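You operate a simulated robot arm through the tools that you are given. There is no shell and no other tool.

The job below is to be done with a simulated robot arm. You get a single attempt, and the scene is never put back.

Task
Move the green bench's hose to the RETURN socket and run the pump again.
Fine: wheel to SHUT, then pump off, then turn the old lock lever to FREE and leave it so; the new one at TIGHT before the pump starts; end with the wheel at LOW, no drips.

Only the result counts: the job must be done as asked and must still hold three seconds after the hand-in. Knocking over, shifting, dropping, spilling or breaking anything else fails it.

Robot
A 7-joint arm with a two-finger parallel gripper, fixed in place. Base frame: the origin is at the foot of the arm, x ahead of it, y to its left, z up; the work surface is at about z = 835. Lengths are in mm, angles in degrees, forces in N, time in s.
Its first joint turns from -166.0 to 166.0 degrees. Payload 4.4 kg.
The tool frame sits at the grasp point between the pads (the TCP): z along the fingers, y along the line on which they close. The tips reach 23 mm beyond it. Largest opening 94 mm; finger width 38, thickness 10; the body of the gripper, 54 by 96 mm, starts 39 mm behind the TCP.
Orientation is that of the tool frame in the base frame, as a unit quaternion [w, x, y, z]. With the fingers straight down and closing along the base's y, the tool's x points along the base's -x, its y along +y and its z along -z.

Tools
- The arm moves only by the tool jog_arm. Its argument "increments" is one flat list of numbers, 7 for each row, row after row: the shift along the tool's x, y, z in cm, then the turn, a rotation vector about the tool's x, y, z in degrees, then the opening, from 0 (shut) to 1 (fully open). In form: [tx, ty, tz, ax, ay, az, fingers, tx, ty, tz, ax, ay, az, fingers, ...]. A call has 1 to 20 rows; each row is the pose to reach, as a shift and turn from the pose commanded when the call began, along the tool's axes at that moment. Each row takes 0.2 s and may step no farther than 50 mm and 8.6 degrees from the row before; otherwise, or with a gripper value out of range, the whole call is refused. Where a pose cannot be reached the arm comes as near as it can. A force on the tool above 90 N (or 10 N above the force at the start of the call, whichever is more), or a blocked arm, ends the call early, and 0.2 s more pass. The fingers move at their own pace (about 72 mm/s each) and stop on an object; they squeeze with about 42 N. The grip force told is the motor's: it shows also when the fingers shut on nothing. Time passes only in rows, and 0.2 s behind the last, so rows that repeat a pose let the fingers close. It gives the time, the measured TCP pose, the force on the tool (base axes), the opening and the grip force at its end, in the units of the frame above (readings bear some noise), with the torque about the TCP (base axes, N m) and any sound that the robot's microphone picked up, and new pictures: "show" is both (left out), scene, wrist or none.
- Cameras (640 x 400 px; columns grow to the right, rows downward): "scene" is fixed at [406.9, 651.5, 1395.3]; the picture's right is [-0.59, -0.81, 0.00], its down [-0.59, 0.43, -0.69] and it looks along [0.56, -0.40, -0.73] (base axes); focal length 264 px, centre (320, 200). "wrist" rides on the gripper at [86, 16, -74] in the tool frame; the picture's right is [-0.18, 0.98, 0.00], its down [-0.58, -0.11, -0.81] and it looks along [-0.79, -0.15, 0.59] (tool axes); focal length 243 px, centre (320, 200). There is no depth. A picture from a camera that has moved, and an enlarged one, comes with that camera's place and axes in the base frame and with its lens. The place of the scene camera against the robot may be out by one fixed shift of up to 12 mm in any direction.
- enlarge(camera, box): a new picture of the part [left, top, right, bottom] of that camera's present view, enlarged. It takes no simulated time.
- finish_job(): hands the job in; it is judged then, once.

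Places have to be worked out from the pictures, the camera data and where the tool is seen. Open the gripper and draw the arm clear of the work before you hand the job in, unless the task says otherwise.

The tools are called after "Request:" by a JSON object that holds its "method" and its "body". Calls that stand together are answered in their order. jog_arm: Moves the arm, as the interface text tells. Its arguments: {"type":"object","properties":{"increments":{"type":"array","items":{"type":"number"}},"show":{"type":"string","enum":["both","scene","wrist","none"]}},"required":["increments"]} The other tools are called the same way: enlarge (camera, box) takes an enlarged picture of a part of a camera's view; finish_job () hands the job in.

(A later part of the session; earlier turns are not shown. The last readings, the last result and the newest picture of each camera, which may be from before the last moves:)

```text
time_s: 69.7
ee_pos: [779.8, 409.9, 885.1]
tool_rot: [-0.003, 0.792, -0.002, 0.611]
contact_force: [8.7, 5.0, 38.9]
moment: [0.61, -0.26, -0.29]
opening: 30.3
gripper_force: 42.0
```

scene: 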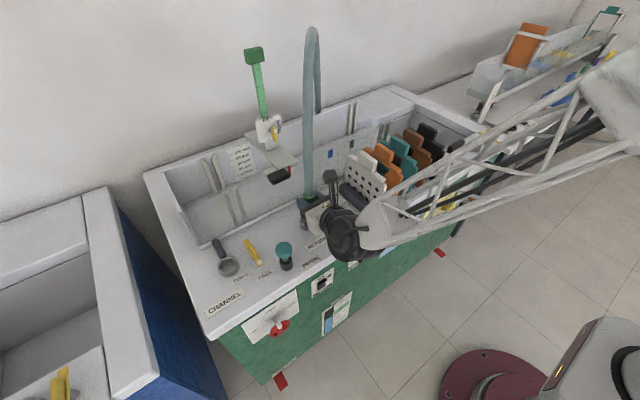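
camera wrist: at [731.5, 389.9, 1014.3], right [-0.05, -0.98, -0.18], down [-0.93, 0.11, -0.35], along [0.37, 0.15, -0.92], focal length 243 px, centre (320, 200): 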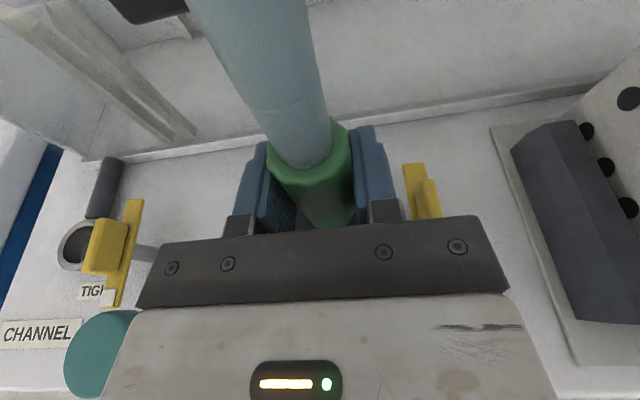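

It has gone about 3 mm deeper (z≈885), and the ring is nudging the plug towards +x/+y. I look at the plug in the grip before pressing further.

Request:
{"method": "jog_arm", "body": {"increments": [0.01, 0.07, 0.05, 0, 0, 0, 0.2, 0.01, 0.07, 0.05, 0, 0, 0, 0.2], "show": "both"}}

Request:
{"method": "enlarge", "body": {"camera": "wrist", "box": [200, 100, 440, 250]}}

Request:
{"method": "enlarge", "body": {"camera": "scene", "box": [270, 160, 370, 240]}}

```text
time_s: 70.2
ee_pos: [779.4, 409.2, 884.4]
tool_rot: [-0.002, 0.792, -0.003, 0.611]
contact_force: [4.9, 14.5, 40.3]
moment: [0.91, -0.03, -0.09]
opening: 30.2
gripper_force: 42.1
camera wrist: at [730.9, 393.3, 987.4], right [-0.05, -0.98, -0.18], down [-0.93, 0.11, -0.36], along [0.37, 0.15, -0.92], focal length 243 px, centre (320, 200)
```

scene: 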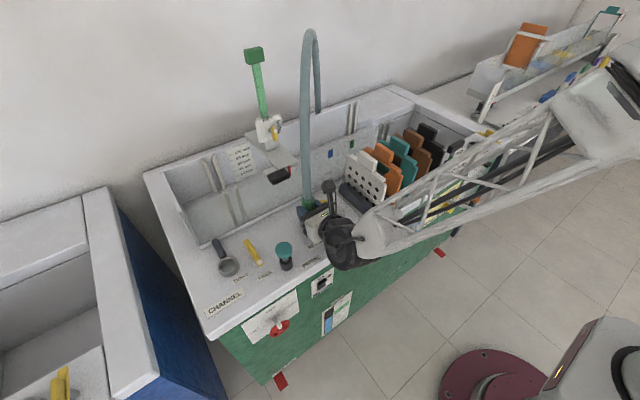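
wrist: 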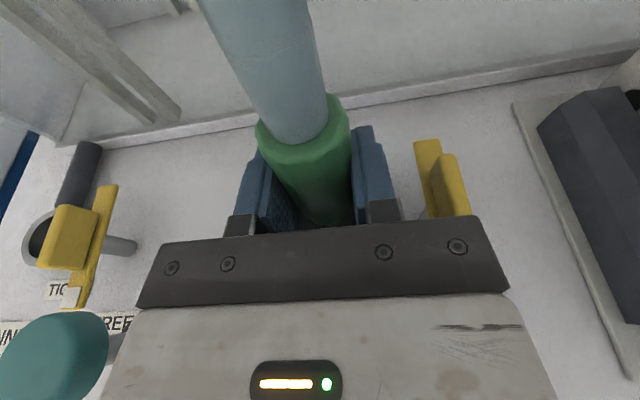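

```text
2.67 times, centred on (320, 175) of wrist
camera zoom: at [730.9, 393.3, 987.4], right [-0.05, -0.98, -0.18], down [-0.93, 0.11, -0.36], along [0.37, 0.15, -0.92], focal length 647 px, centre (320, 267)
```

zoom: 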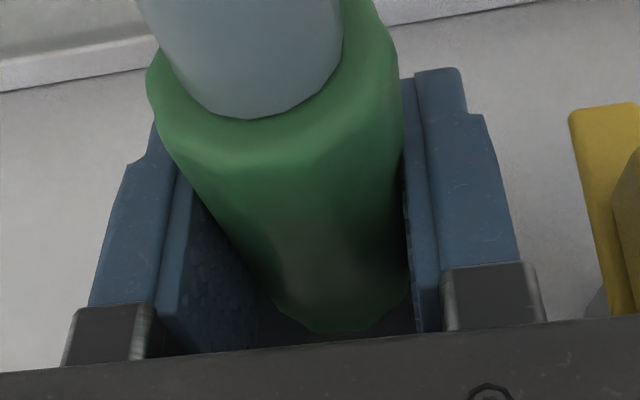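

```text
5.00 times, centred on (320, 200) of scene
camera zoom: at [406.9, 651.5, 1395.3], right [-0.59, -0.81, 0.0], down [-0.59, 0.43, -0.69], along [0.56, -0.4, -0.73], focal length 1320 px, centre (320, 200)
```

zoom: 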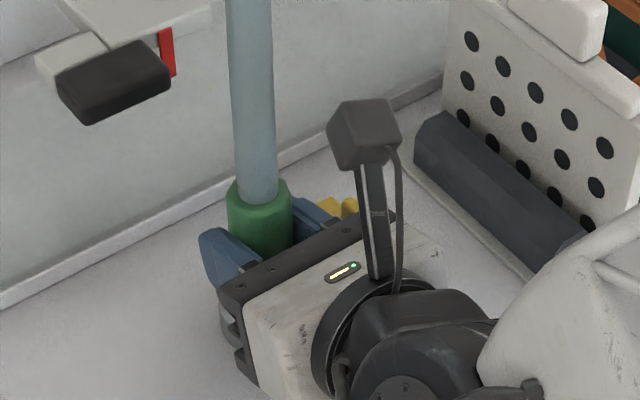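

The green body has slid up in the fingers by roughly 12–16 mm, so the plug is resting on the ring's rim and not entering it. I'll lift off gently and look at how it sits.

Request:
{"method": "jog_arm", "body": {"increments": [0.58, 0, -0.155, 0, 0, 0, 0.2, 1.45, 0, -0.388, 0, 0, 0, 0.2, 2.42, 0, -0.647, 0, 0, 0, 0.2, 2.42, 0, -0.647, 0, 0, 0, 0.2], "show": "both"}}

Request:
{"method": "enlarge", "body": {"camera": "scene", "box": [280, 160, 360, 220]}}

Request:
{"method": "enlarge", "body": {"camera": "wrist", "box": [200, 0, 440, 250]}}

```text
time_s: 71.2
ee_pos: [779.2, 408.8, 905.9]
tool_rot: [-0.002, 0.793, -0.002, 0.609]
contact_force: [0.7, -0.1, -1.6]
moment: [-0.02, 0.01, 0.02]
opening: 30.0
gripper_force: 41.9
camera wrist: at [730.9, 392.4, 1010.5], right [-0.05, -0.98, -0.18], down [-0.93, 0.11, -0.35], along [0.37, 0.15, -0.92], focal length 243 px, centre (320, 200)
```

scene: 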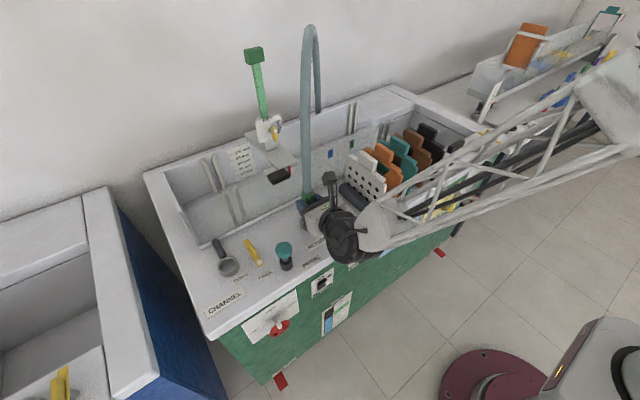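
wrist: 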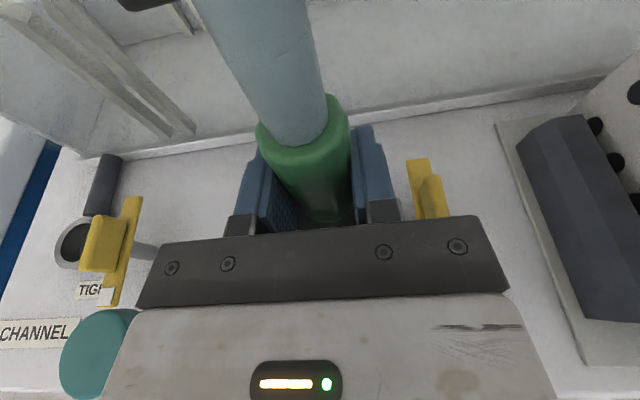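

```text
6.67 times, centred on (320, 190) of scene
camera zoom: at [406.9, 651.5, 1395.3], right [-0.59, -0.81, 0.0], down [-0.59, 0.43, -0.69], along [0.56, -0.4, -0.73], focal length 1759 px, centre (320, 267)
```

zoom: 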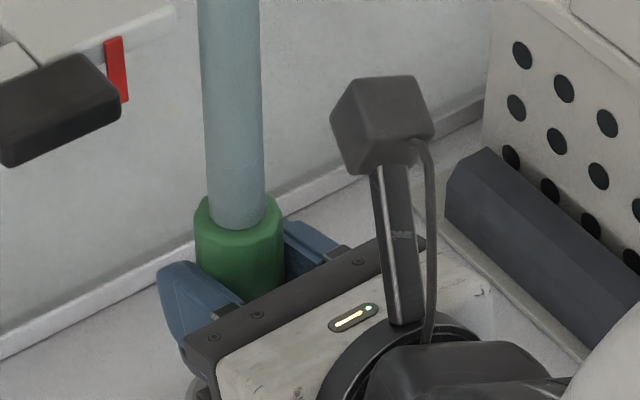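

```text
1.60 times, centred on (320, 125) of wrist
camera zoom: at [730.9, 392.4, 1010.5], right [-0.05, -0.98, -0.18], down [-0.93, 0.11, -0.35], along [0.37, 0.15, -0.92], focal length 388 px, centre (320, 320)
```

zoom: 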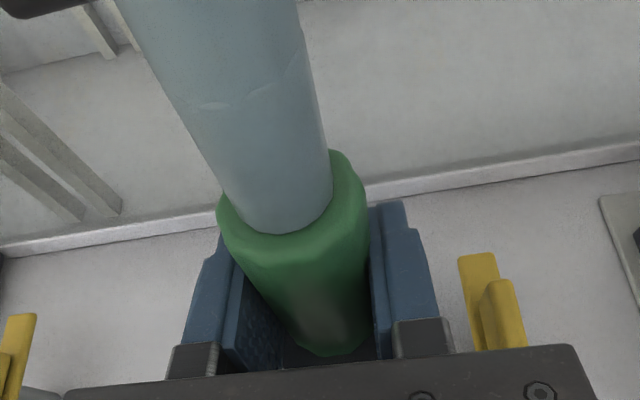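

The plug hangs free and upright, lifted about 11 mm in the grip, and the stem never entered. I need a better socket-to-socket offset. Both rings are empty now, so I'll photograph each at the right of the view from identical relative poses, starting with RETURN.

Request:
{"method": "jog_arm", "body": {"increments": [3.24, 0, -0.87, 0, 0, 0, 0.2, 6.486, 0, -1.738, 0, 0, 0, 0.2, 6.19, -3.26, -2.84, 0, 0, 0, 0.2, 5.89, -6.51, -3.95, 0, 0, 0, 0.2, 5.598, -9.77, -5.05, 0, 0, 0, 0.2, 5.598, -9.77, -5.05, 0, 0, 0, 0.2, 5.598, -9.77, -5.05, 0, 0, 0, 0.2], "show": "wrist"}}

Request:
{"method": "enlarge", "body": {"camera": "wrist", "box": [400, 120, 560, 220]}}

```text
time_s: 72.8
ee_pos: [745.1, 507.1, 976.5]
tool_rot: [-0.002, 0.793, -0.001, 0.61]
contact_force: [-0.5, 0.8, -1.1]
moment: [0.01, 0.02, -0.01]
opening: 29.8
gripper_force: 41.6
camera wrist: at [696.8, 490.0, 1078.6], right [-0.05, -0.98, -0.18], down [-0.93, 0.11, -0.35], along [0.37, 0.15, -0.92], focal length 243 px, centre (320, 200)
```

wrist: 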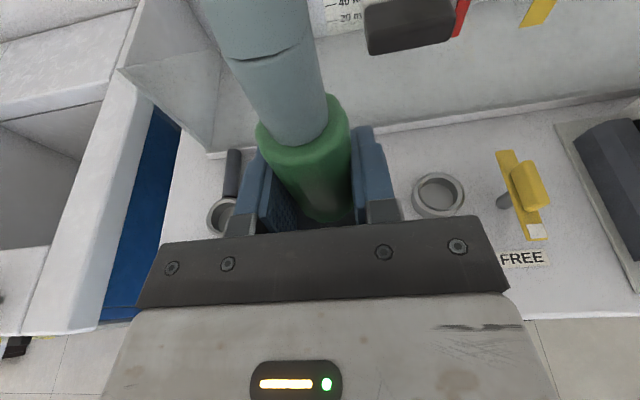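

```text
4.00 times, centred on (480, 170) of wrist
camera zoom: at [696.8, 490.0, 1078.6], right [-0.05, -0.98, -0.18], down [-0.93, 0.11, -0.35], along [0.37, 0.15, -0.92], focal length 970 px, centre (-320, 320)
```

zoom: 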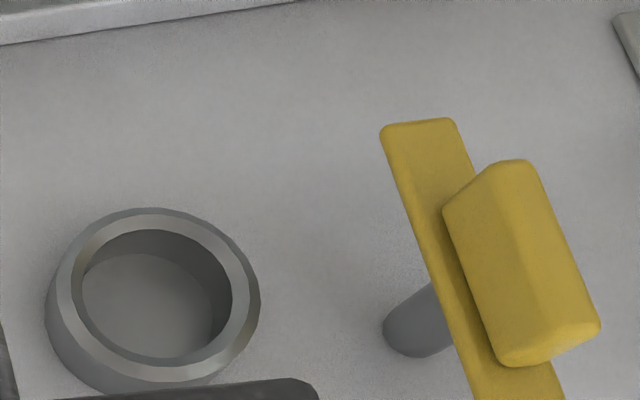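

Clear picture. Now the same view at CHANNEL, 231.7 mm further along +y.

Request:
{"method": "enlarge", "body": {"camera": "wrist", "box": [400, 165, 480, 215]}}

Request:
{"method": "jog_arm", "body": {"increments": [0, -4.7, 0, 0, 0, 0, 0.2, 0, -9.4, 0, 0, 0, 0, 0.2, 0, -14.1, 0, 0, 0, 0, 0.2, 0, -18.8, 0, 0, 0, 0, 0.2, 0, -23.17, 0, 0, 0, 0, 0.2, 0, -23.17, 0, 0, 0, 0, 0.2, 0, -23.17, 0, 0, 0, 0, 0.2], "show": "wrist"}}

Request:
{"method": "enlarge", "body": {"camera": "wrist", "box": [400, 165, 480, 215]}}

Request:
{"method": "enlarge", "body": {"camera": "wrist", "box": [400, 120, 560, 220]}}

```text
8.00 times, centred on (440, 190) of wrist
camera zoom: at [696.8, 490.0, 1078.6], right [-0.05, -0.98, -0.18], down [-0.93, 0.11, -0.35], along [0.37, 0.15, -0.92], focal length 1941 px, centre (-640, 280)
```

zoom: 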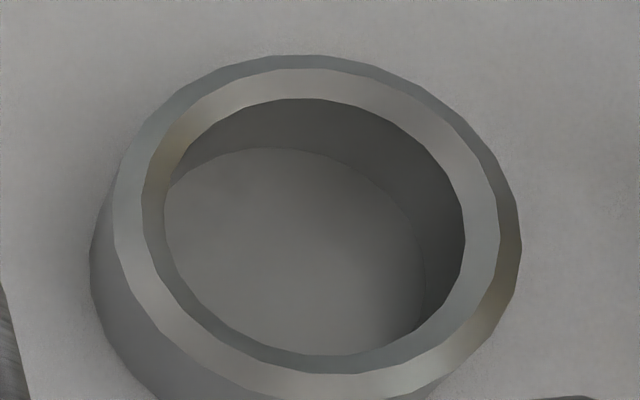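

```text
time_s: 74.5
ee_pos: [746.9, 738.2, 976.9]
tool_rot: [-0.002, 0.793, -0.002, 0.61]
contact_force: [-0.4, 0.4, -1.6]
moment: [-0.01, 0.0, -0.02]
opening: 29.9
gripper_force: 41.9
camera wrist: at [697.6, 721.7, 1080.2], right [-0.05, -0.98, -0.18], down [-0.93, 0.11, -0.35], along [0.37, 0.15, -0.92], focal length 243 px, centre (320, 200)
```

wrist: 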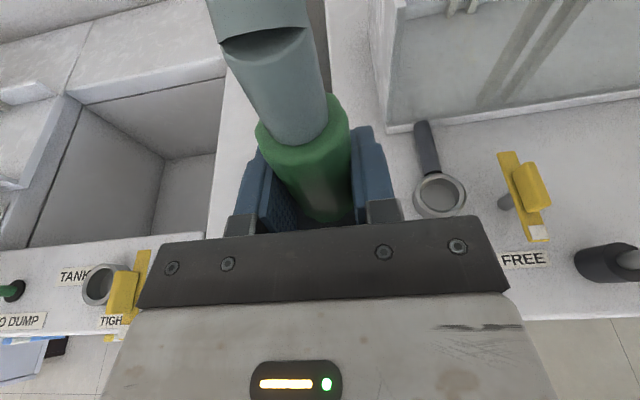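

```text
8.00 times, centred on (440, 190) of wrist
camera zoom: at [697.6, 721.7, 1080.2], right [-0.05, -0.98, -0.18], down [-0.93, 0.11, -0.35], along [0.37, 0.15, -0.92], focal length 1941 px, centre (-640, 280)
```

zoom: 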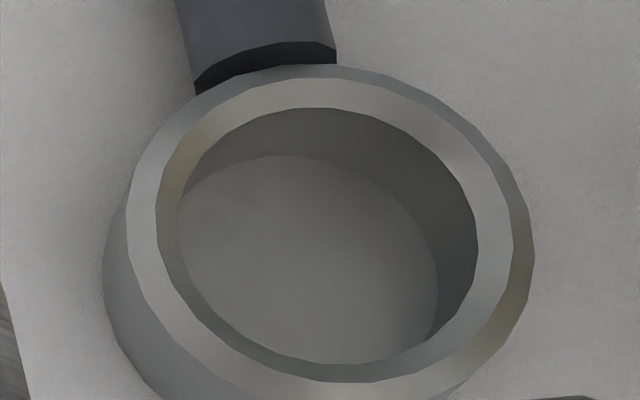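

```text
4.00 times, centred on (480, 170) of wrist
camera zoom: at [697.6, 721.7, 1080.2], right [-0.05, -0.98, -0.18], down [-0.93, 0.11, -0.35], along [0.37, 0.15, -0.92], focal length 970 px, centre (-320, 320)
```

zoom: 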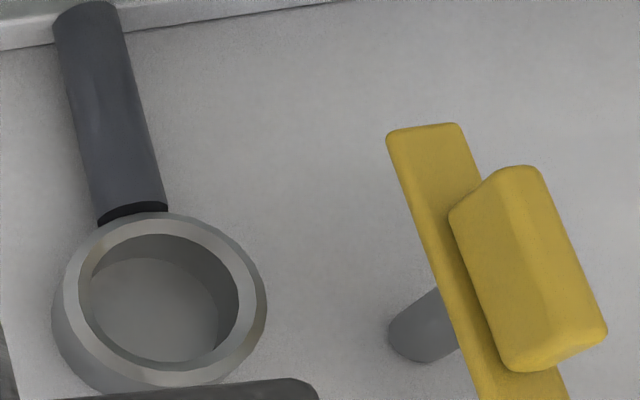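

Comparing the two rings' outlines (13 and 10.5 px apart), the true RETURN-minus-CHANNEL offset is (+1.5, -230.5) mm. I had been about 3.7 mm short in x. Allowing for the slip in the grip, I bring the plug over RETURN at the corrected place.

Request:
{"method": "jog_arm", "body": {"increments": [0, 4.72, 0, 0, 0, 0, 0.2, 0, 9.44, 0, 0, 0, 0, 0.2, 0, 14.16, 0, 0, 0, 0, 0.2, 0, 18.88, 0, 0, 0, 0, 0.2, 0, 23.6, 0, 0, 0, 0, 0.2, 0, 28.32, 0, 0, 0, 0, 0.2, 0, 33.05, 0, 0, 0, 0, 0.2, 0.97, 33.05, 3.62, 0, 0, 0, 0.2, -0.72, 33.05, 4.08, 0, 0, 0, 0.2, -2.41, 33.05, 4.53, 0, 0, 0, 0.2, -2.41, 33.05, 4.53, 0, 0, 0, 0.2], "show": "both"}}

```text
time_s: 76.8
ee_pos: [782.5, 406.8, 941.1]
tool_rot: [-0.002, 0.792, -0.002, 0.61]
contact_force: [-0.3, 0.7, -2.5]
moment: [-0.01, 0.06, -0.03]
opening: 29.9
gripper_force: 42.3
camera wrist: at [734.6, 390.1, 1045.2], right [-0.05, -0.98, -0.18], down [-0.93, 0.11, -0.35], along [0.37, 0.15, -0.92], focal length 243 px, centre (320, 200)
```

scene: 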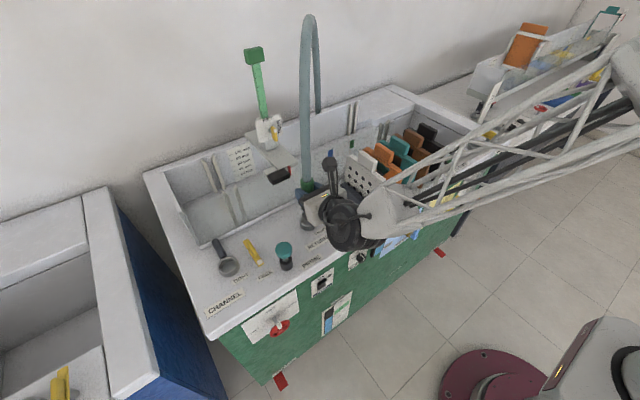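
wrist: 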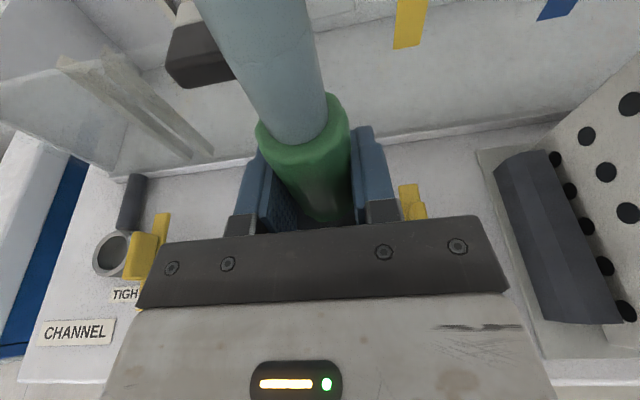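

Request:
{"method": "jog_arm", "body": {"increments": [-1.93, 0, 0.518, 0, 0, 0, 0.2, -3.86, 0, 1.035, 0, 0, 0, 0.2, -4.83, 0, 1.294, 0, 0, 0, 0.2, -5.12, 0, 1.37, 0, 0, 0, 0.2, -5.41, 0, 1.45, 0, 0, 0, 0.2], "show": "none"}}

```text
time_s: 78.0
ee_pos: [782.6, 407.9, 883.5]
tool_rot: [-0.002, 0.793, -0.002, 0.609]
contact_force: [-0.3, 0.2, -1.3]
moment: [0.01, 0.02, -0.02]
opening: 29.9
gripper_force: 42.2
```

No contact at z=883.5, so I continue gently.

Request:
{"method": "jog_arm", "body": {"increments": [-0.24, 0, 0.065, 0, 0, 0, 0.2, -0.48, 0, 0.13, 0, 0, 0, 0.2, -0.72, 0, 0.194, 0, 0, 0, 0.2], "show": "none"}}

```text
time_s: 78.8
ee_pos: [783.9, 407.9, 877.1]
tool_rot: [-0.003, 0.793, -0.001, 0.609]
contact_force: [-2.8, 5.9, 1.5]
moment: [0.23, 0.09, 0.02]
opening: 29.8
gripper_force: 41.7
```

It's going in with only light side forces. I continue to the seat.

Request:
{"method": "jog_arm", "body": {"increments": [-0.24, -0.03, 0.065, 0, 0, 0, 0.2, -0.48, -0.03, 0.13, 0, 0, 0, 0.2, -0.68, -0.03, 0.181, 0, 0, 0, 0.2], "show": "none"}}

```text
time_s: 79.7
ee_pos: [783.5, 408.0, 870.9]
tool_rot: [-0.002, 0.792, -0.002, 0.61]
contact_force: [-1.8, -2.3, 9.4]
moment: [-0.14, -0.04, -0.02]
opening: 30.1
gripper_force: 41.5
```

Request:
{"method": "jog_arm", "body": {"increments": [-0.15, 0, 0.04, 0, 0, 0, 0.2, -0.29, 0, 0.078, 0, 0, 0, 0.2, -0.39, 0, 0.104, 0, 0, 0, 0.2], "show": "both"}}

Request:
{"method": "enlarge", "body": {"camera": "scene", "box": [280, 170, 360, 230]}}

Request:
{"method": "enlarge", "body": {"camera": "wrist", "box": [200, 100, 440, 250]}}

```text
time_s: 80.5
ee_pos: [782.5, 409.2, 870.3]
tool_rot: [-0.003, 0.791, -0.003, 0.612]
contact_force: [-15.8, -12.0, 65.2]
moment: [-0.72, -0.24, -0.1]
opening: 30.0
gripper_force: 41.9
camera wrist: at [733.6, 392.4, 973.4], right [-0.05, -0.98, -0.19], down [-0.93, 0.11, -0.36], along [0.37, 0.16, -0.91], focal length 243 px, centre (320, 200)
```

scene: 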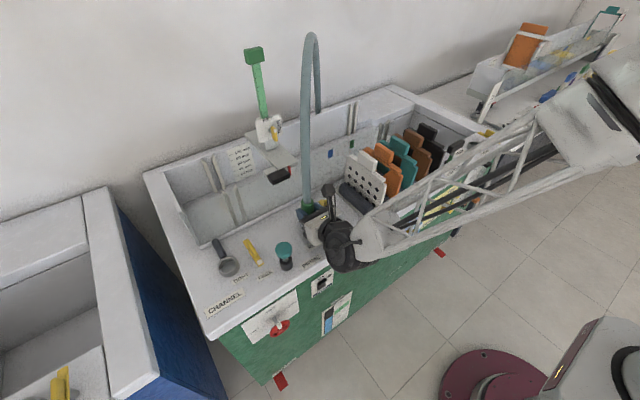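
wrist: 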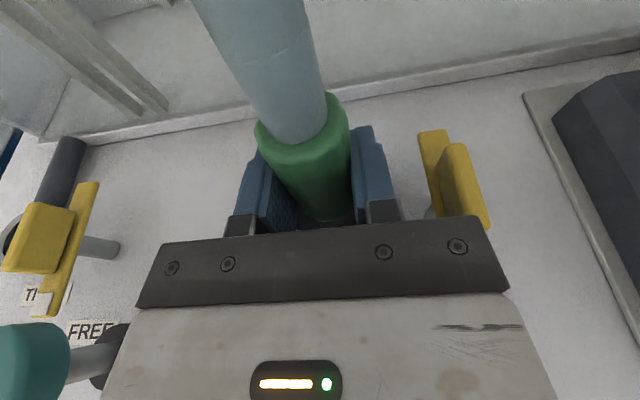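

```text
6.67 times, centred on (320, 200) of scene
camera zoom: at [406.9, 651.5, 1395.3], right [-0.59, -0.81, 0.0], down [-0.59, 0.43, -0.69], along [0.56, -0.4, -0.73], focal length 1759 px, centre (320, 200)
```

zoom: 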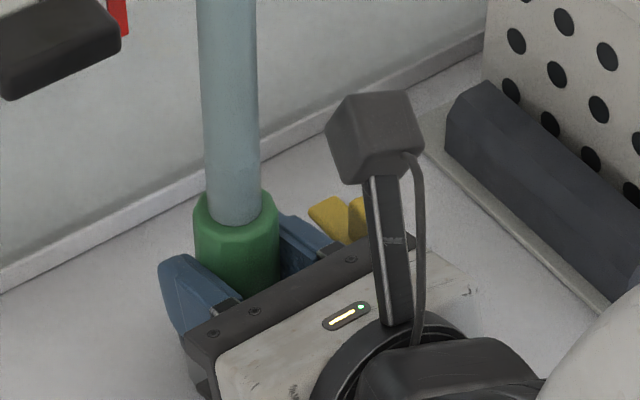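

```text
2.67 times, centred on (320, 175) of wrist
camera zoom: at [733.6, 392.4, 973.4], right [-0.05, -0.98, -0.19], down [-0.93, 0.11, -0.36], along [0.37, 0.16, -0.91], focal length 647 px, centre (320, 267)
```

zoom: 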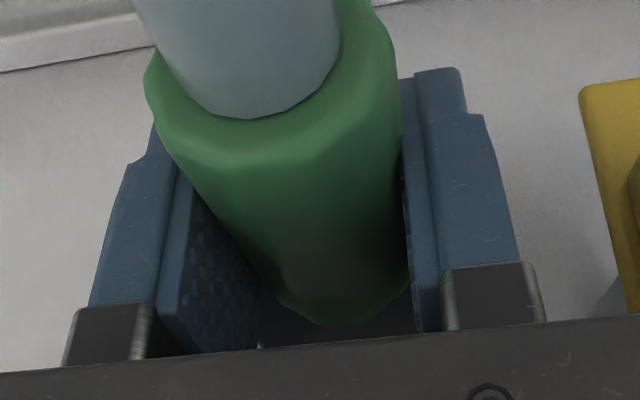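

The force rose to 65 N at z≈870, exactly the expected seat height, with no further slip: the plug is home. I relieve the push, open, back off and rise to inspect.

Request:
{"method": "jog_arm", "body": {"increments": [0.3, 0, -0.08, 0, 0, 0, 0.2, 0.3, 0, -0.08, 0, 0, 0, 0.45, 0.3, 0, -0.08, 0, 0, 0, 0.72, 0.3, 0, -0.08, 0, 0, 0, 0.72, -0.22, 0, -2.01, 0, 0, 0, 0.72, -0.735, 0, -3.94, 0, 0, 0, 0.72, 2.645, 0, -4.85, 0, 0, 0, 0.72, 6.02, 0, -5.75, 0, 0, 0, 0.72, 6.02, 0, -5.75, 0, 0, 0, 0.72], "show": "both"}}

Request:
{"method": "enlarge", "body": {"camera": "wrist", "box": [280, 120, 440, 220]}}

Request:
{"method": "enlarge", "body": {"camera": "scene", "box": [190, 160, 350, 280]}}

```text
time_s: 82.5
ee_pos: [744.1, 410.4, 939.5]
tool_rot: [-0.002, 0.793, -0.002, 0.61]
contact_force: [0.4, -0.9, 0.4]
moment: [0.02, -0.03, 0.0]
opening: 67.7
gripper_force: 0.1
camera wrist: at [694.2, 392.9, 1043.5], right [-0.05, -0.98, -0.18], down [-0.93, 0.11, -0.35], along [0.37, 0.15, -0.92], focal length 243 px, centre (320, 200)
```

scene: 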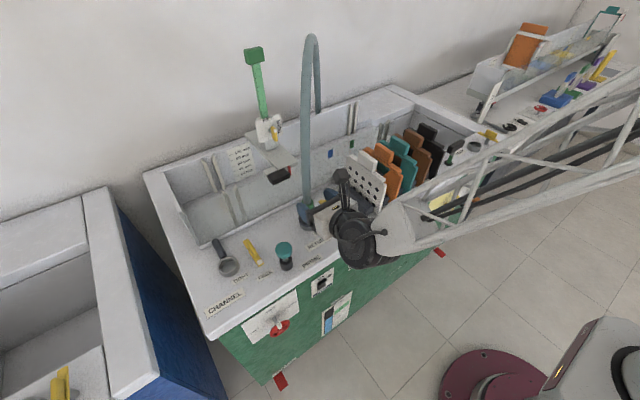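
wrist: 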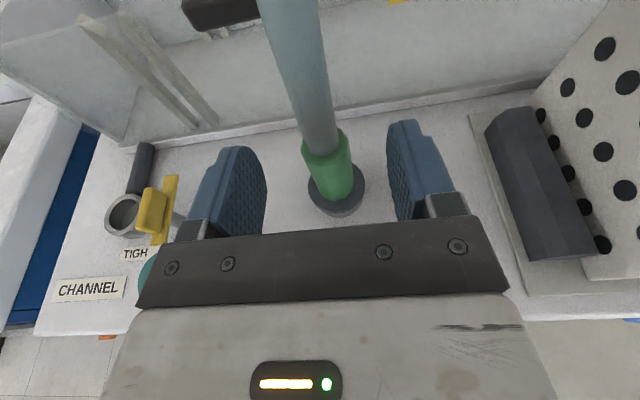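

```text
4.00 times, centred on (360, 170) of wrist
camera zoom: at [694.2, 392.9, 1043.5], right [-0.05, -0.98, -0.18], down [-0.93, 0.11, -0.35], along [0.37, 0.15, -0.92], focal length 970 px, centre (160, 320)
```

zoom: 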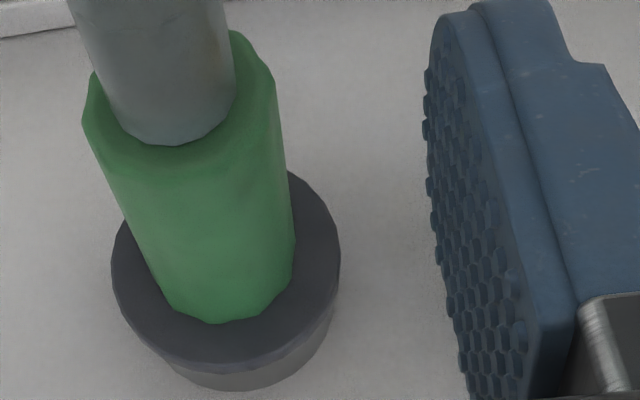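

```text
3.33 times, centred on (270, 220) of scene
camera zoom: at [406.9, 651.5, 1395.3], right [-0.59, -0.81, 0.0], down [-0.59, 0.43, -0.69], along [0.56, -0.4, -0.73], focal length 880 px, centre (487, 133)
```

zoom: 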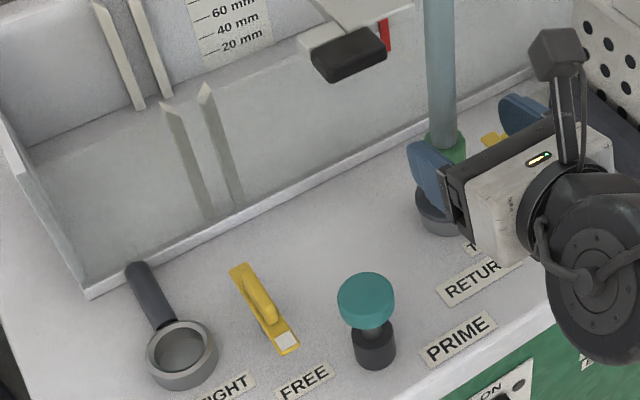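

The plug is seated concentrically, and the same sliver of ring shows under the collar as it did at CHANNEL. Now the RETURN lever: pivot ≈ (776.5, 347.5), tip towards -x. I'll use closed fingers pointing forward to push the white tip round towards the plug (TIGHT), so first I move to the tip's -y side.

Request:
{"method": "jog_arm", "body": {"increments": [0, 0, 0, 0, 0, 0, 0.3, -0.57, 4.26, -2.12, 0, 0, 0, 0, -1.14, 8.53, -4.25, 0, 0, 0, 0, -4.85, 8.53, -3.26, 0, 0, 0, 0, -8.56, 8.53, -2.26, 0, 0, 0, 0, -8.56, 8.53, -2.26, 0, 0, 0, 0], "show": "both"}}

Request:
{"method": "enlarge", "body": {"camera": "scene", "box": [270, 150, 400, 250]}}

Request:
{"method": "enlarge", "body": {"camera": "wrist", "box": [200, 60, 440, 210]}}

```text
time_s: 83.8
ee_pos: [697.4, 321.6, 860.6]
tool_rot: [-0.002, 0.793, -0.002, 0.609]
contact_force: [0.8, 0.2, 0.1]
moment: [0.01, 0.01, 0.01]
opening: 0.1
gripper_force: 41.5
camera wrist: at [648.6, 305.5, 964.5], right [-0.05, -0.98, -0.18], down [-0.93, 0.11, -0.35], along [0.37, 0.15, -0.92], focal length 243 px, centre (320, 200)
```

scene: 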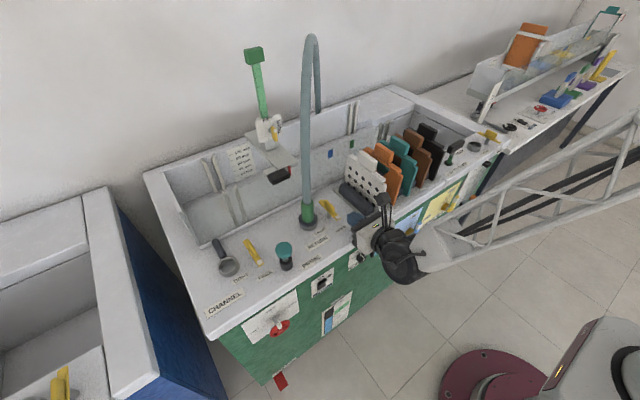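
wrist: 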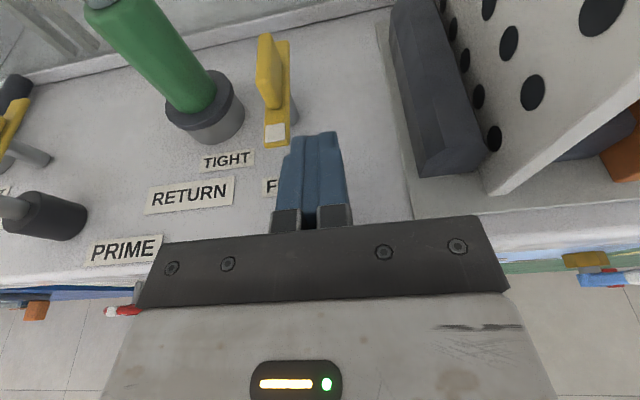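

```text
4.00 times, centred on (335, 200) of scene
camera zoom: at [406.9, 651.5, 1395.3], right [-0.59, -0.81, 0.0], down [-0.59, 0.43, -0.69], along [0.56, -0.4, -0.73], focal length 1056 px, centre (260, 200)
```

zoom: 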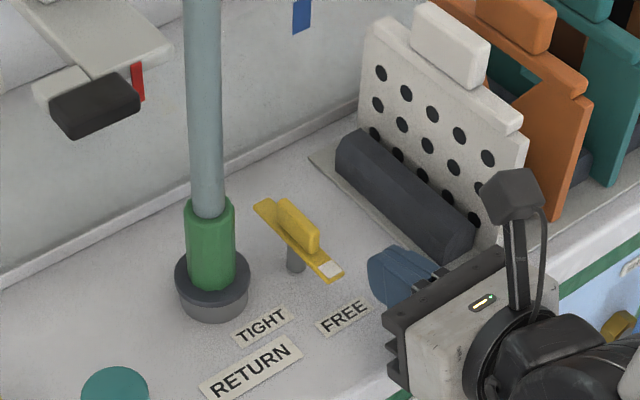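

```text
2.67 times, centred on (320, 135) of wrist
camera zoom: at [648.6, 305.5, 964.5], right [-0.05, -0.98, -0.18], down [-0.93, 0.11, -0.35], along [0.37, 0.15, -0.92], focal length 647 px, centre (320, 373)
```

zoom: 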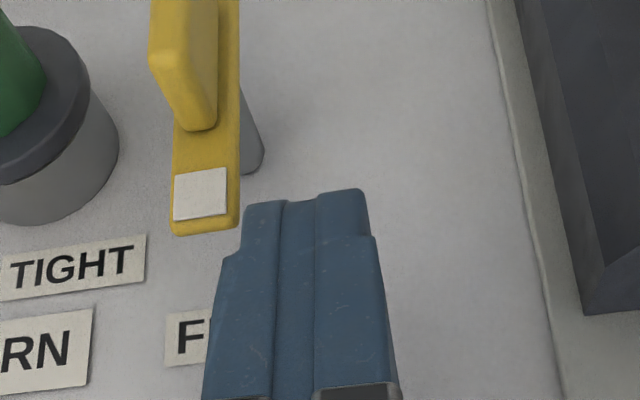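

Good view: the fingers stand beside the white tip with clear space. I go forward alongside the tip and push it along its arc, halfway first.

Request:
{"method": "jog_arm", "body": {"increments": [0.673, 0, 2.51, 0, 0, 0, 0, 0.68, -0.8, 2.54, 0, 0, 0, 0, 0.666, -1.175, 2.487, 0, 0, 0, 0, 0.652, -1.55, 2.434, 0, 0, 0, 0, 0.664, -1.93, 2.478, 0, 0, 0, 0, 0.675, -2.31, 2.521, 0, 0, 0, 0, 0.71, -2.66, 2.652, 0, 0, 0, 0, 0.745, -3.01, 2.782, 0, 0, 0, 0], "show": "both"}}

Request:
{"method": "enlarge", "body": {"camera": "scene", "box": [270, 150, 400, 250]}}

Request:
{"method": "enlarge", "body": {"camera": "wrist", "box": [200, 60, 440, 210]}}

```text
time_s: 85.7
ee_pos: [726.3, 353.4, 861.4]
tool_rot: [-0.002, 0.793, -0.002, 0.61]
contact_force: [-0.7, -0.7, 0.1]
moment: [-0.01, -0.01, -0.05]
opening: 0.2
gripper_force: 42.2
camera wrist: at [678.5, 336.6, 965.1], right [-0.05, -0.98, -0.18], down [-0.93, 0.11, -0.35], along [0.37, 0.15, -0.92], focal length 243 px, centre (320, 200)
```

scene: 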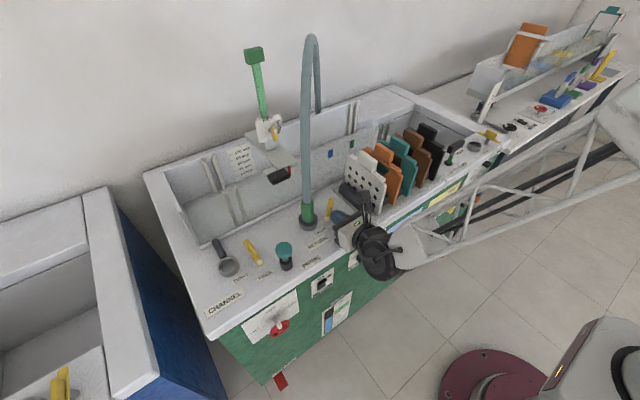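
wrist: 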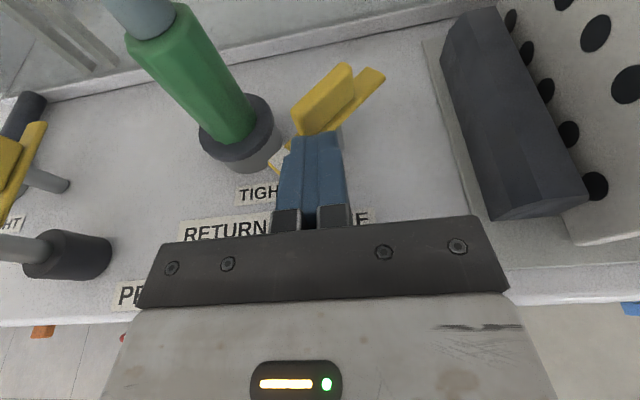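

```text
4.00 times, centred on (335, 200) of scene
camera zoom: at [406.9, 651.5, 1395.3], right [-0.59, -0.81, 0.0], down [-0.59, 0.43, -0.69], along [0.56, -0.4, -0.73], focal length 1056 px, centre (260, 200)
```

zoom: 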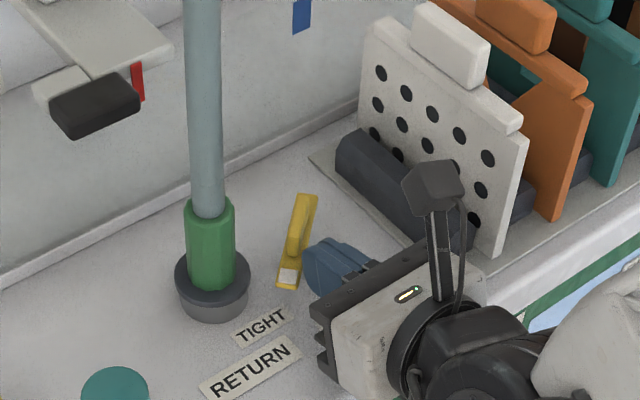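

```text
2.67 times, centred on (320, 135) of wrist
camera zoom: at [678.5, 336.6, 965.1], right [-0.05, -0.98, -0.18], down [-0.93, 0.11, -0.35], along [0.37, 0.15, -0.92], focal length 647 px, centre (320, 373)
```

zoom: 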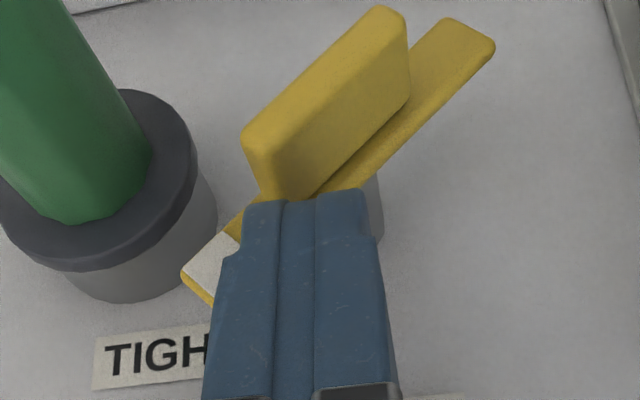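

The lever follows, now about halfway. I continue along the arc towards TIGHT, watching the force as it slides over the collar.

Request:
{"method": "jog_arm", "body": {"increments": [0.06, -0.3, 0.22, 0, 0, 0, 0, 0.119, -0.61, 0.444, 0, 0, 0, 0, 0.197, -0.845, 0.734, 0, 0, 0, 0, 0.274, -1.08, 1.024, 0, 0, 0, 0, 0.364, -1.235, 1.357, 0, 0, 0, 0, 0.453, -1.39, 1.69, 0, 0, 0, 0], "show": "both"}}

Request:
{"method": "enlarge", "body": {"camera": "scene", "box": [270, 150, 400, 250]}}

Request:
{"method": "enlarge", "body": {"camera": "wrist", "box": [200, 60, 440, 210]}}

```text
time_s: 87.0
ee_pos: [743.5, 366.8, 860.2]
tool_rot: [-0.002, 0.793, -0.002, 0.61]
contact_force: [-31.7, -12.1, 13.4]
moment: [0.0, -0.61, -0.6]
opening: 0.2
gripper_force: 42.3
camera wrist: at [694.6, 350.3, 964.5], right [-0.05, -0.98, -0.18], down [-0.93, 0.11, -0.35], along [0.37, 0.15, -0.92], focal length 243 px, centre (320, 200)
```

scene: 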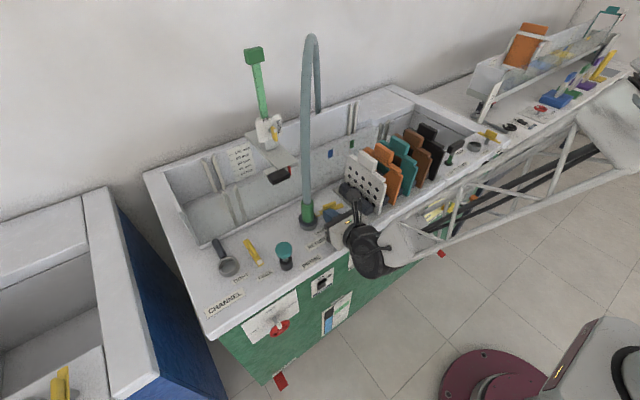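
wrist: 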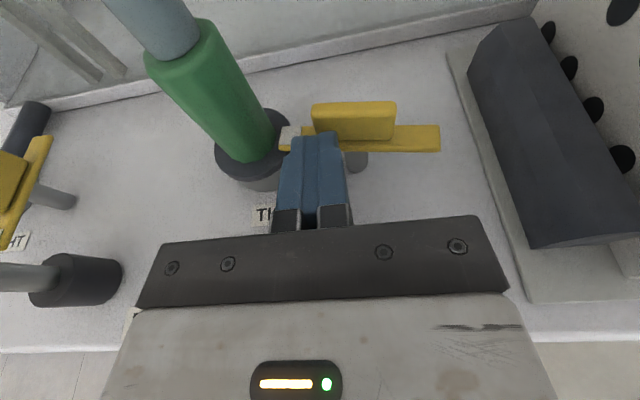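

```text
4.00 times, centred on (335, 200) of scene
camera zoom: at [406.9, 651.5, 1395.3], right [-0.59, -0.81, 0.0], down [-0.59, 0.43, -0.69], along [0.56, -0.4, -0.73], focal length 1056 px, centre (260, 200)
```

zoom: 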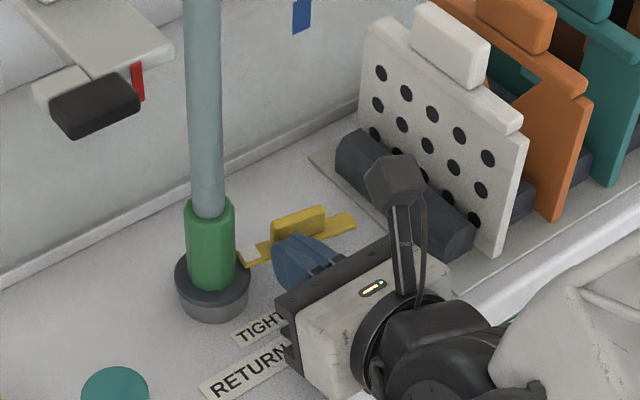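

```text
2.67 times, centred on (320, 135) of wrist
camera zoom: at [694.6, 350.3, 964.5], right [-0.05, -0.98, -0.18], down [-0.93, 0.11, -0.35], along [0.37, 0.15, -0.92], focal length 647 px, centre (320, 373)
```

zoom: 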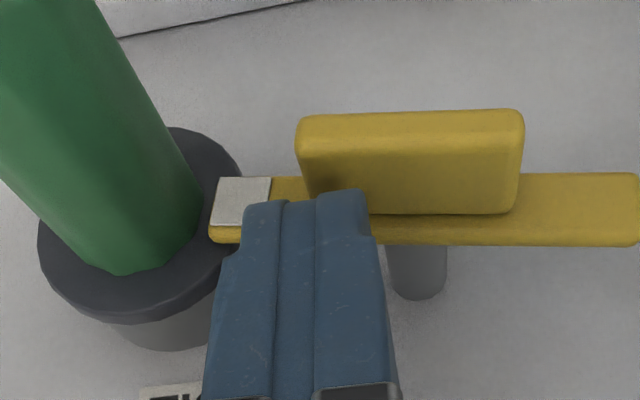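

The lever is at about 80.5° and resists with about 32 N; the old one stood at about 78.5° when TIGHT. I push 2 mm more to seat it.

Request:
{"method": "jog_arm", "body": {"increments": [0.026, 0, 0.097, 0, 0, 0, 0, 0.052, 0, 0.193, 0, 0, 0, 0, 0.052, 0, 0.193, 0, 0, 0, 0], "show": "wrist"}}

Request:
{"method": "enlarge", "body": {"camera": "wrist", "box": [200, 60, 440, 210]}}

```text
time_s: 87.6
ee_pos: [744.0, 366.8, 860.3]
tool_rot: [-0.001, 0.792, -0.001, 0.61]
contact_force: [-39.3, -5.6, 18.9]
moment: [-0.12, -0.97, -0.47]
opening: 0.0
gripper_force: 42.1
stopped in row 2: the force on the tool passed its limit at 98 N (the readings are from after the stop); the commanded pose is now the measured one
camera wrist: at [694.8, 350.7, 964.2], right [-0.05, -0.98, -0.18], down [-0.93, 0.11, -0.35], along [0.37, 0.15, -0.92], focal length 243 px, centre (320, 200)
```

wrist: 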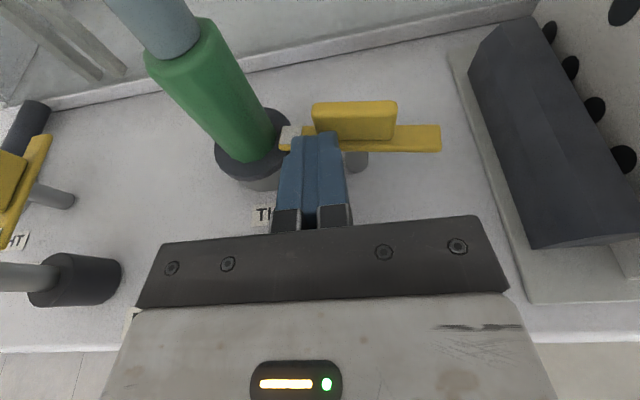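

```text
2.67 times, centred on (320, 135) of wrist
camera zoom: at [694.8, 350.7, 964.2], right [-0.05, -0.98, -0.18], down [-0.93, 0.11, -0.35], along [0.37, 0.15, -0.92], focal length 647 px, centre (320, 373)
```

zoom: 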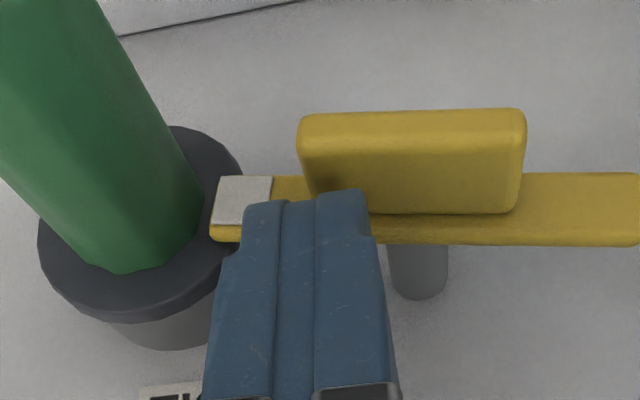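

It's a hard stop and the lever did not move further, so the new lever is at TIGHT. I back straight off and inspect both levers.

Request:
{"method": "jog_arm", "body": {"increments": [-0.52, 0, -1.93, 0, 0, 0, 0, -1.04, 0, -3.86, 0, 0, 0, 0, -1.55, 0, -5.8, 0, 0, 0, 0, -2.6, 0, -9.66, 0, 0, 0, 0, -3.6, 0, -13.5, 0, 0, 0, 0], "show": "both"}}

Request:
{"method": "enlarge", "body": {"camera": "scene", "box": [190, 150, 390, 290]}}

Request:
{"method": "enlarge", "body": {"camera": "wrist", "box": [100, 0, 340, 150]}}

```text
time_s: 88.8
ee_pos: [604.1, 368.0, 860.2]
tool_rot: [-0.002, 0.793, -0.001, 0.609]
contact_force: [0.2, 0.2, 0.6]
moment: [0.02, 0.01, 0.0]
opening: 0.0
gripper_force: 41.9
camera wrist: at [554.7, 351.2, 964.6], right [-0.05, -0.98, -0.18], down [-0.93, 0.11, -0.35], along [0.37, 0.15, -0.92], focal length 243 px, centre (320, 200)
```

scene: 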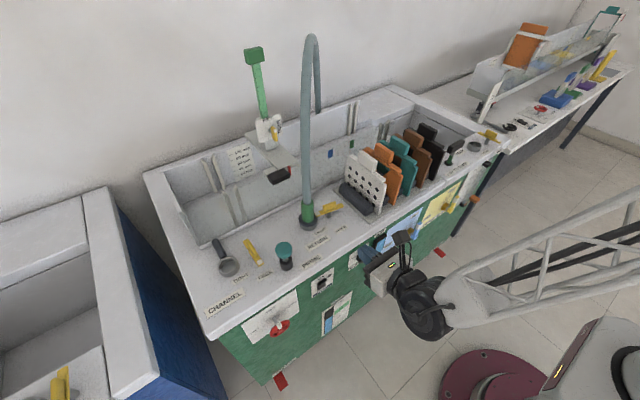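
wrist: 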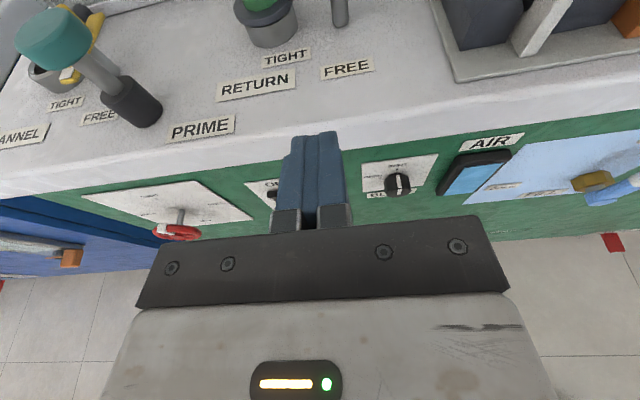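

```text
2.86 times, centred on (290, 220) of scene
camera zoom: at [406.9, 651.5, 1395.3], right [-0.59, -0.81, 0.0], down [-0.59, 0.43, -0.69], along [0.56, -0.4, -0.73], focal length 754 px, centre (406, 143)
```

zoom: 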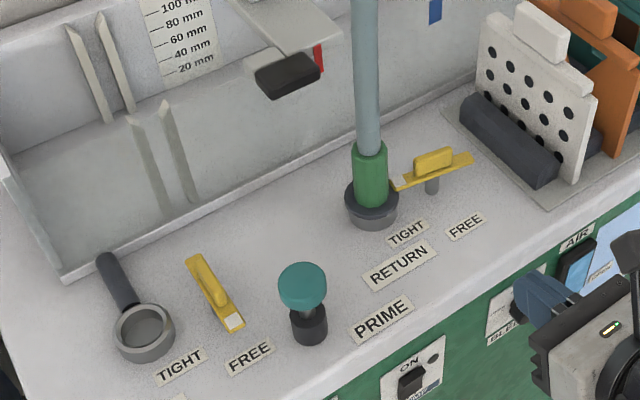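

```text
2.67 times, centred on (220, 75) of wrist
camera zoom: at [554.7, 351.2, 964.6], right [-0.05, -0.98, -0.18], down [-0.93, 0.11, -0.35], along [0.37, 0.15, -0.92], focal length 647 px, centre (587, 533)
```

zoom: 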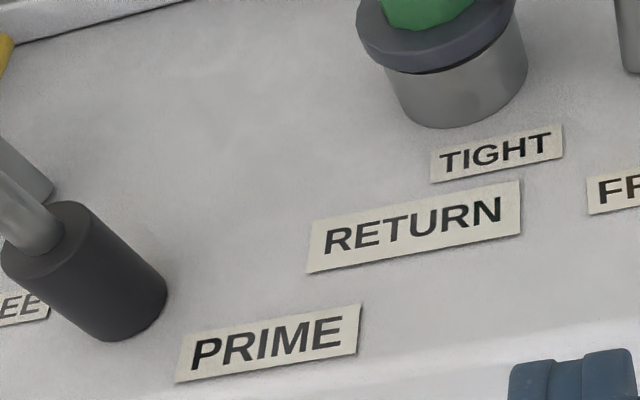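

The old lever is at FREE, the new one at TIGHT, and the plug is seated with no drips in sight. Next I level the tool in front of the pump rocker's ON half (y≈445, z≈704).

Request:
{"method": "jog_arm", "body": {"increments": [-1.0, -1.0, -3.5, 0, 3, 0, 0, -4.5, -3, -3.0, 0, 6, 0, 0, -8.5, -5, -2.6, 0, 9, 0, 0, -12.5, -6.5, -2.2, 0, 12, 0, 0, -16.62, -7.7, -1.76, 0, 15, 0, 0, -16.62, -7.7, -1.76, 0, 15, 0, 0], "show": "both"}}

Request:
{"method": "enlarge", "body": {"camera": "wrist", "box": [240, 0, 400, 140]}}

```text
time_s: 90.2
ee_pos: [546.1, 446.8, 704.1]
tool_rot: [-0.001, 0.707, -0.002, 0.707]
contact_force: [-0.1, -0.4, 0.0]
moment: [0.0, 0.0, 0.01]
opening: 0.3
gripper_force: 42.0
camera wrist: at [472.2, 429.7, 790.3], right [0.0, -0.98, -0.19], down [-0.81, 0.11, -0.58], along [0.59, 0.15, -0.79], focal length 243 px, centre (320, 200)
```

scene: 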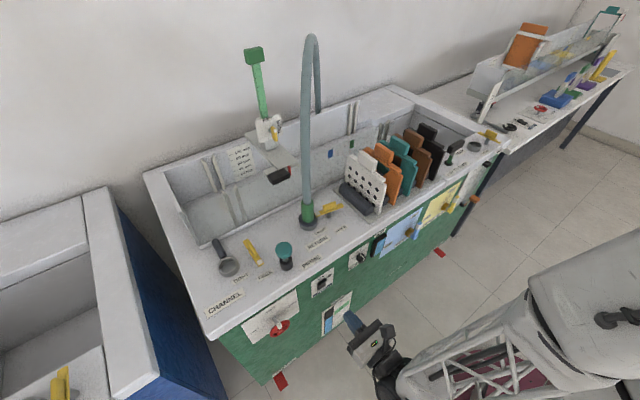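
wrist: 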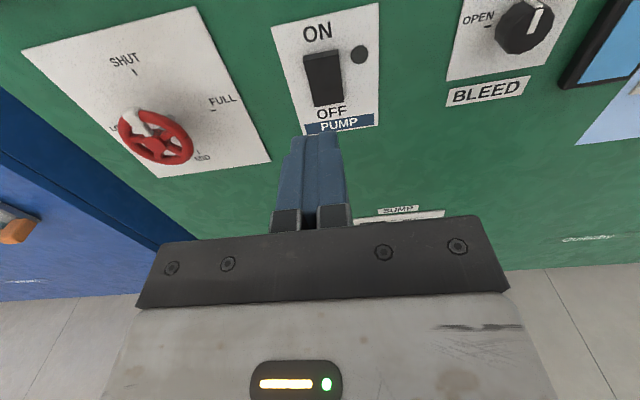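

```text
2.86 times, centred on (320, 70) of wrist
camera zoom: at [472.2, 429.7, 790.3], right [0.0, -0.98, -0.19], down [-0.81, 0.11, -0.58], along [0.59, 0.15, -0.79], focal length 693 px, centre (320, 571)
```

zoom: 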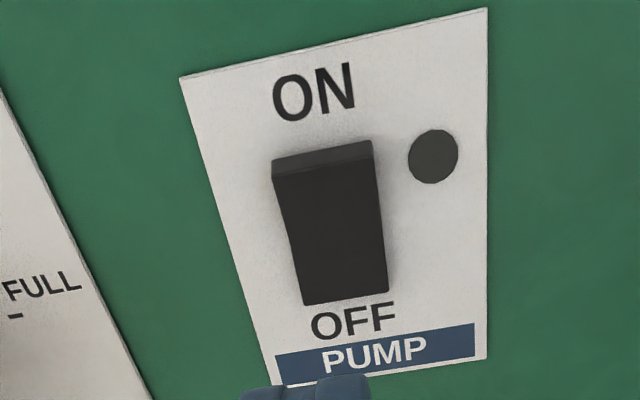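

The wheel is still at SHUT and the rocker's ON half stands proud at (670, 444.5, ~702). I advance and press it gently.

Request:
{"method": "jog_arm", "body": {"increments": [-0.2, 0.1, 4, 0, 0, 0, 0, -0.2, 0.1, 8, 0, 0, 0, 0, -0.2, 0.1, 9.7, 0, 0, 0, 0, -0.2, 0.1, 10.1, 0, 0, 0, 0, -0.2, 0.1, 10.3, 0, 0, 0, 0, -0.2, 0.1, 10.45, 0, 0, 0, 0], "show": "wrist"}}

```text
time_s: 91.6
ee_pos: [646.9, 442.5, 703.2]
tool_rot: [-0.002, 0.707, 0.0, 0.707]
contact_force: [-28.4, -1.5, 16.2]
moment: [-0.13, 0.05, -0.1]
opening: 0.0
gripper_force: 41.7
heard: click, click, click, click, click, click, click
stopped in row 6: the force on the tool passed its limit at 101 N (the readings are from after the stop); the commanded pose is now the measured one
camera wrist: at [572.9, 427.1, 790.0], right [0.0, -0.98, -0.19], down [-0.81, 0.11, -0.58], along [0.59, 0.15, -0.79], focal length 243 px, centre (320, 200)
```

wrist: 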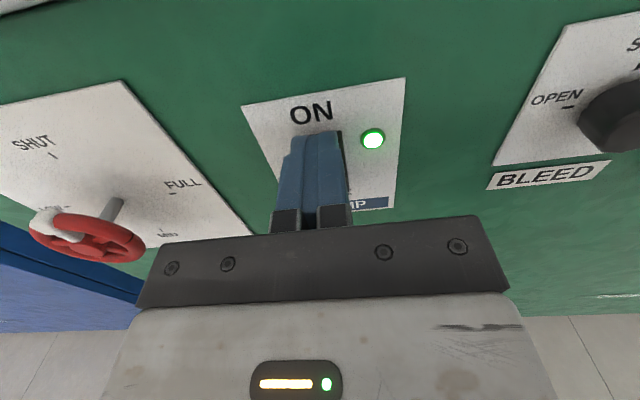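

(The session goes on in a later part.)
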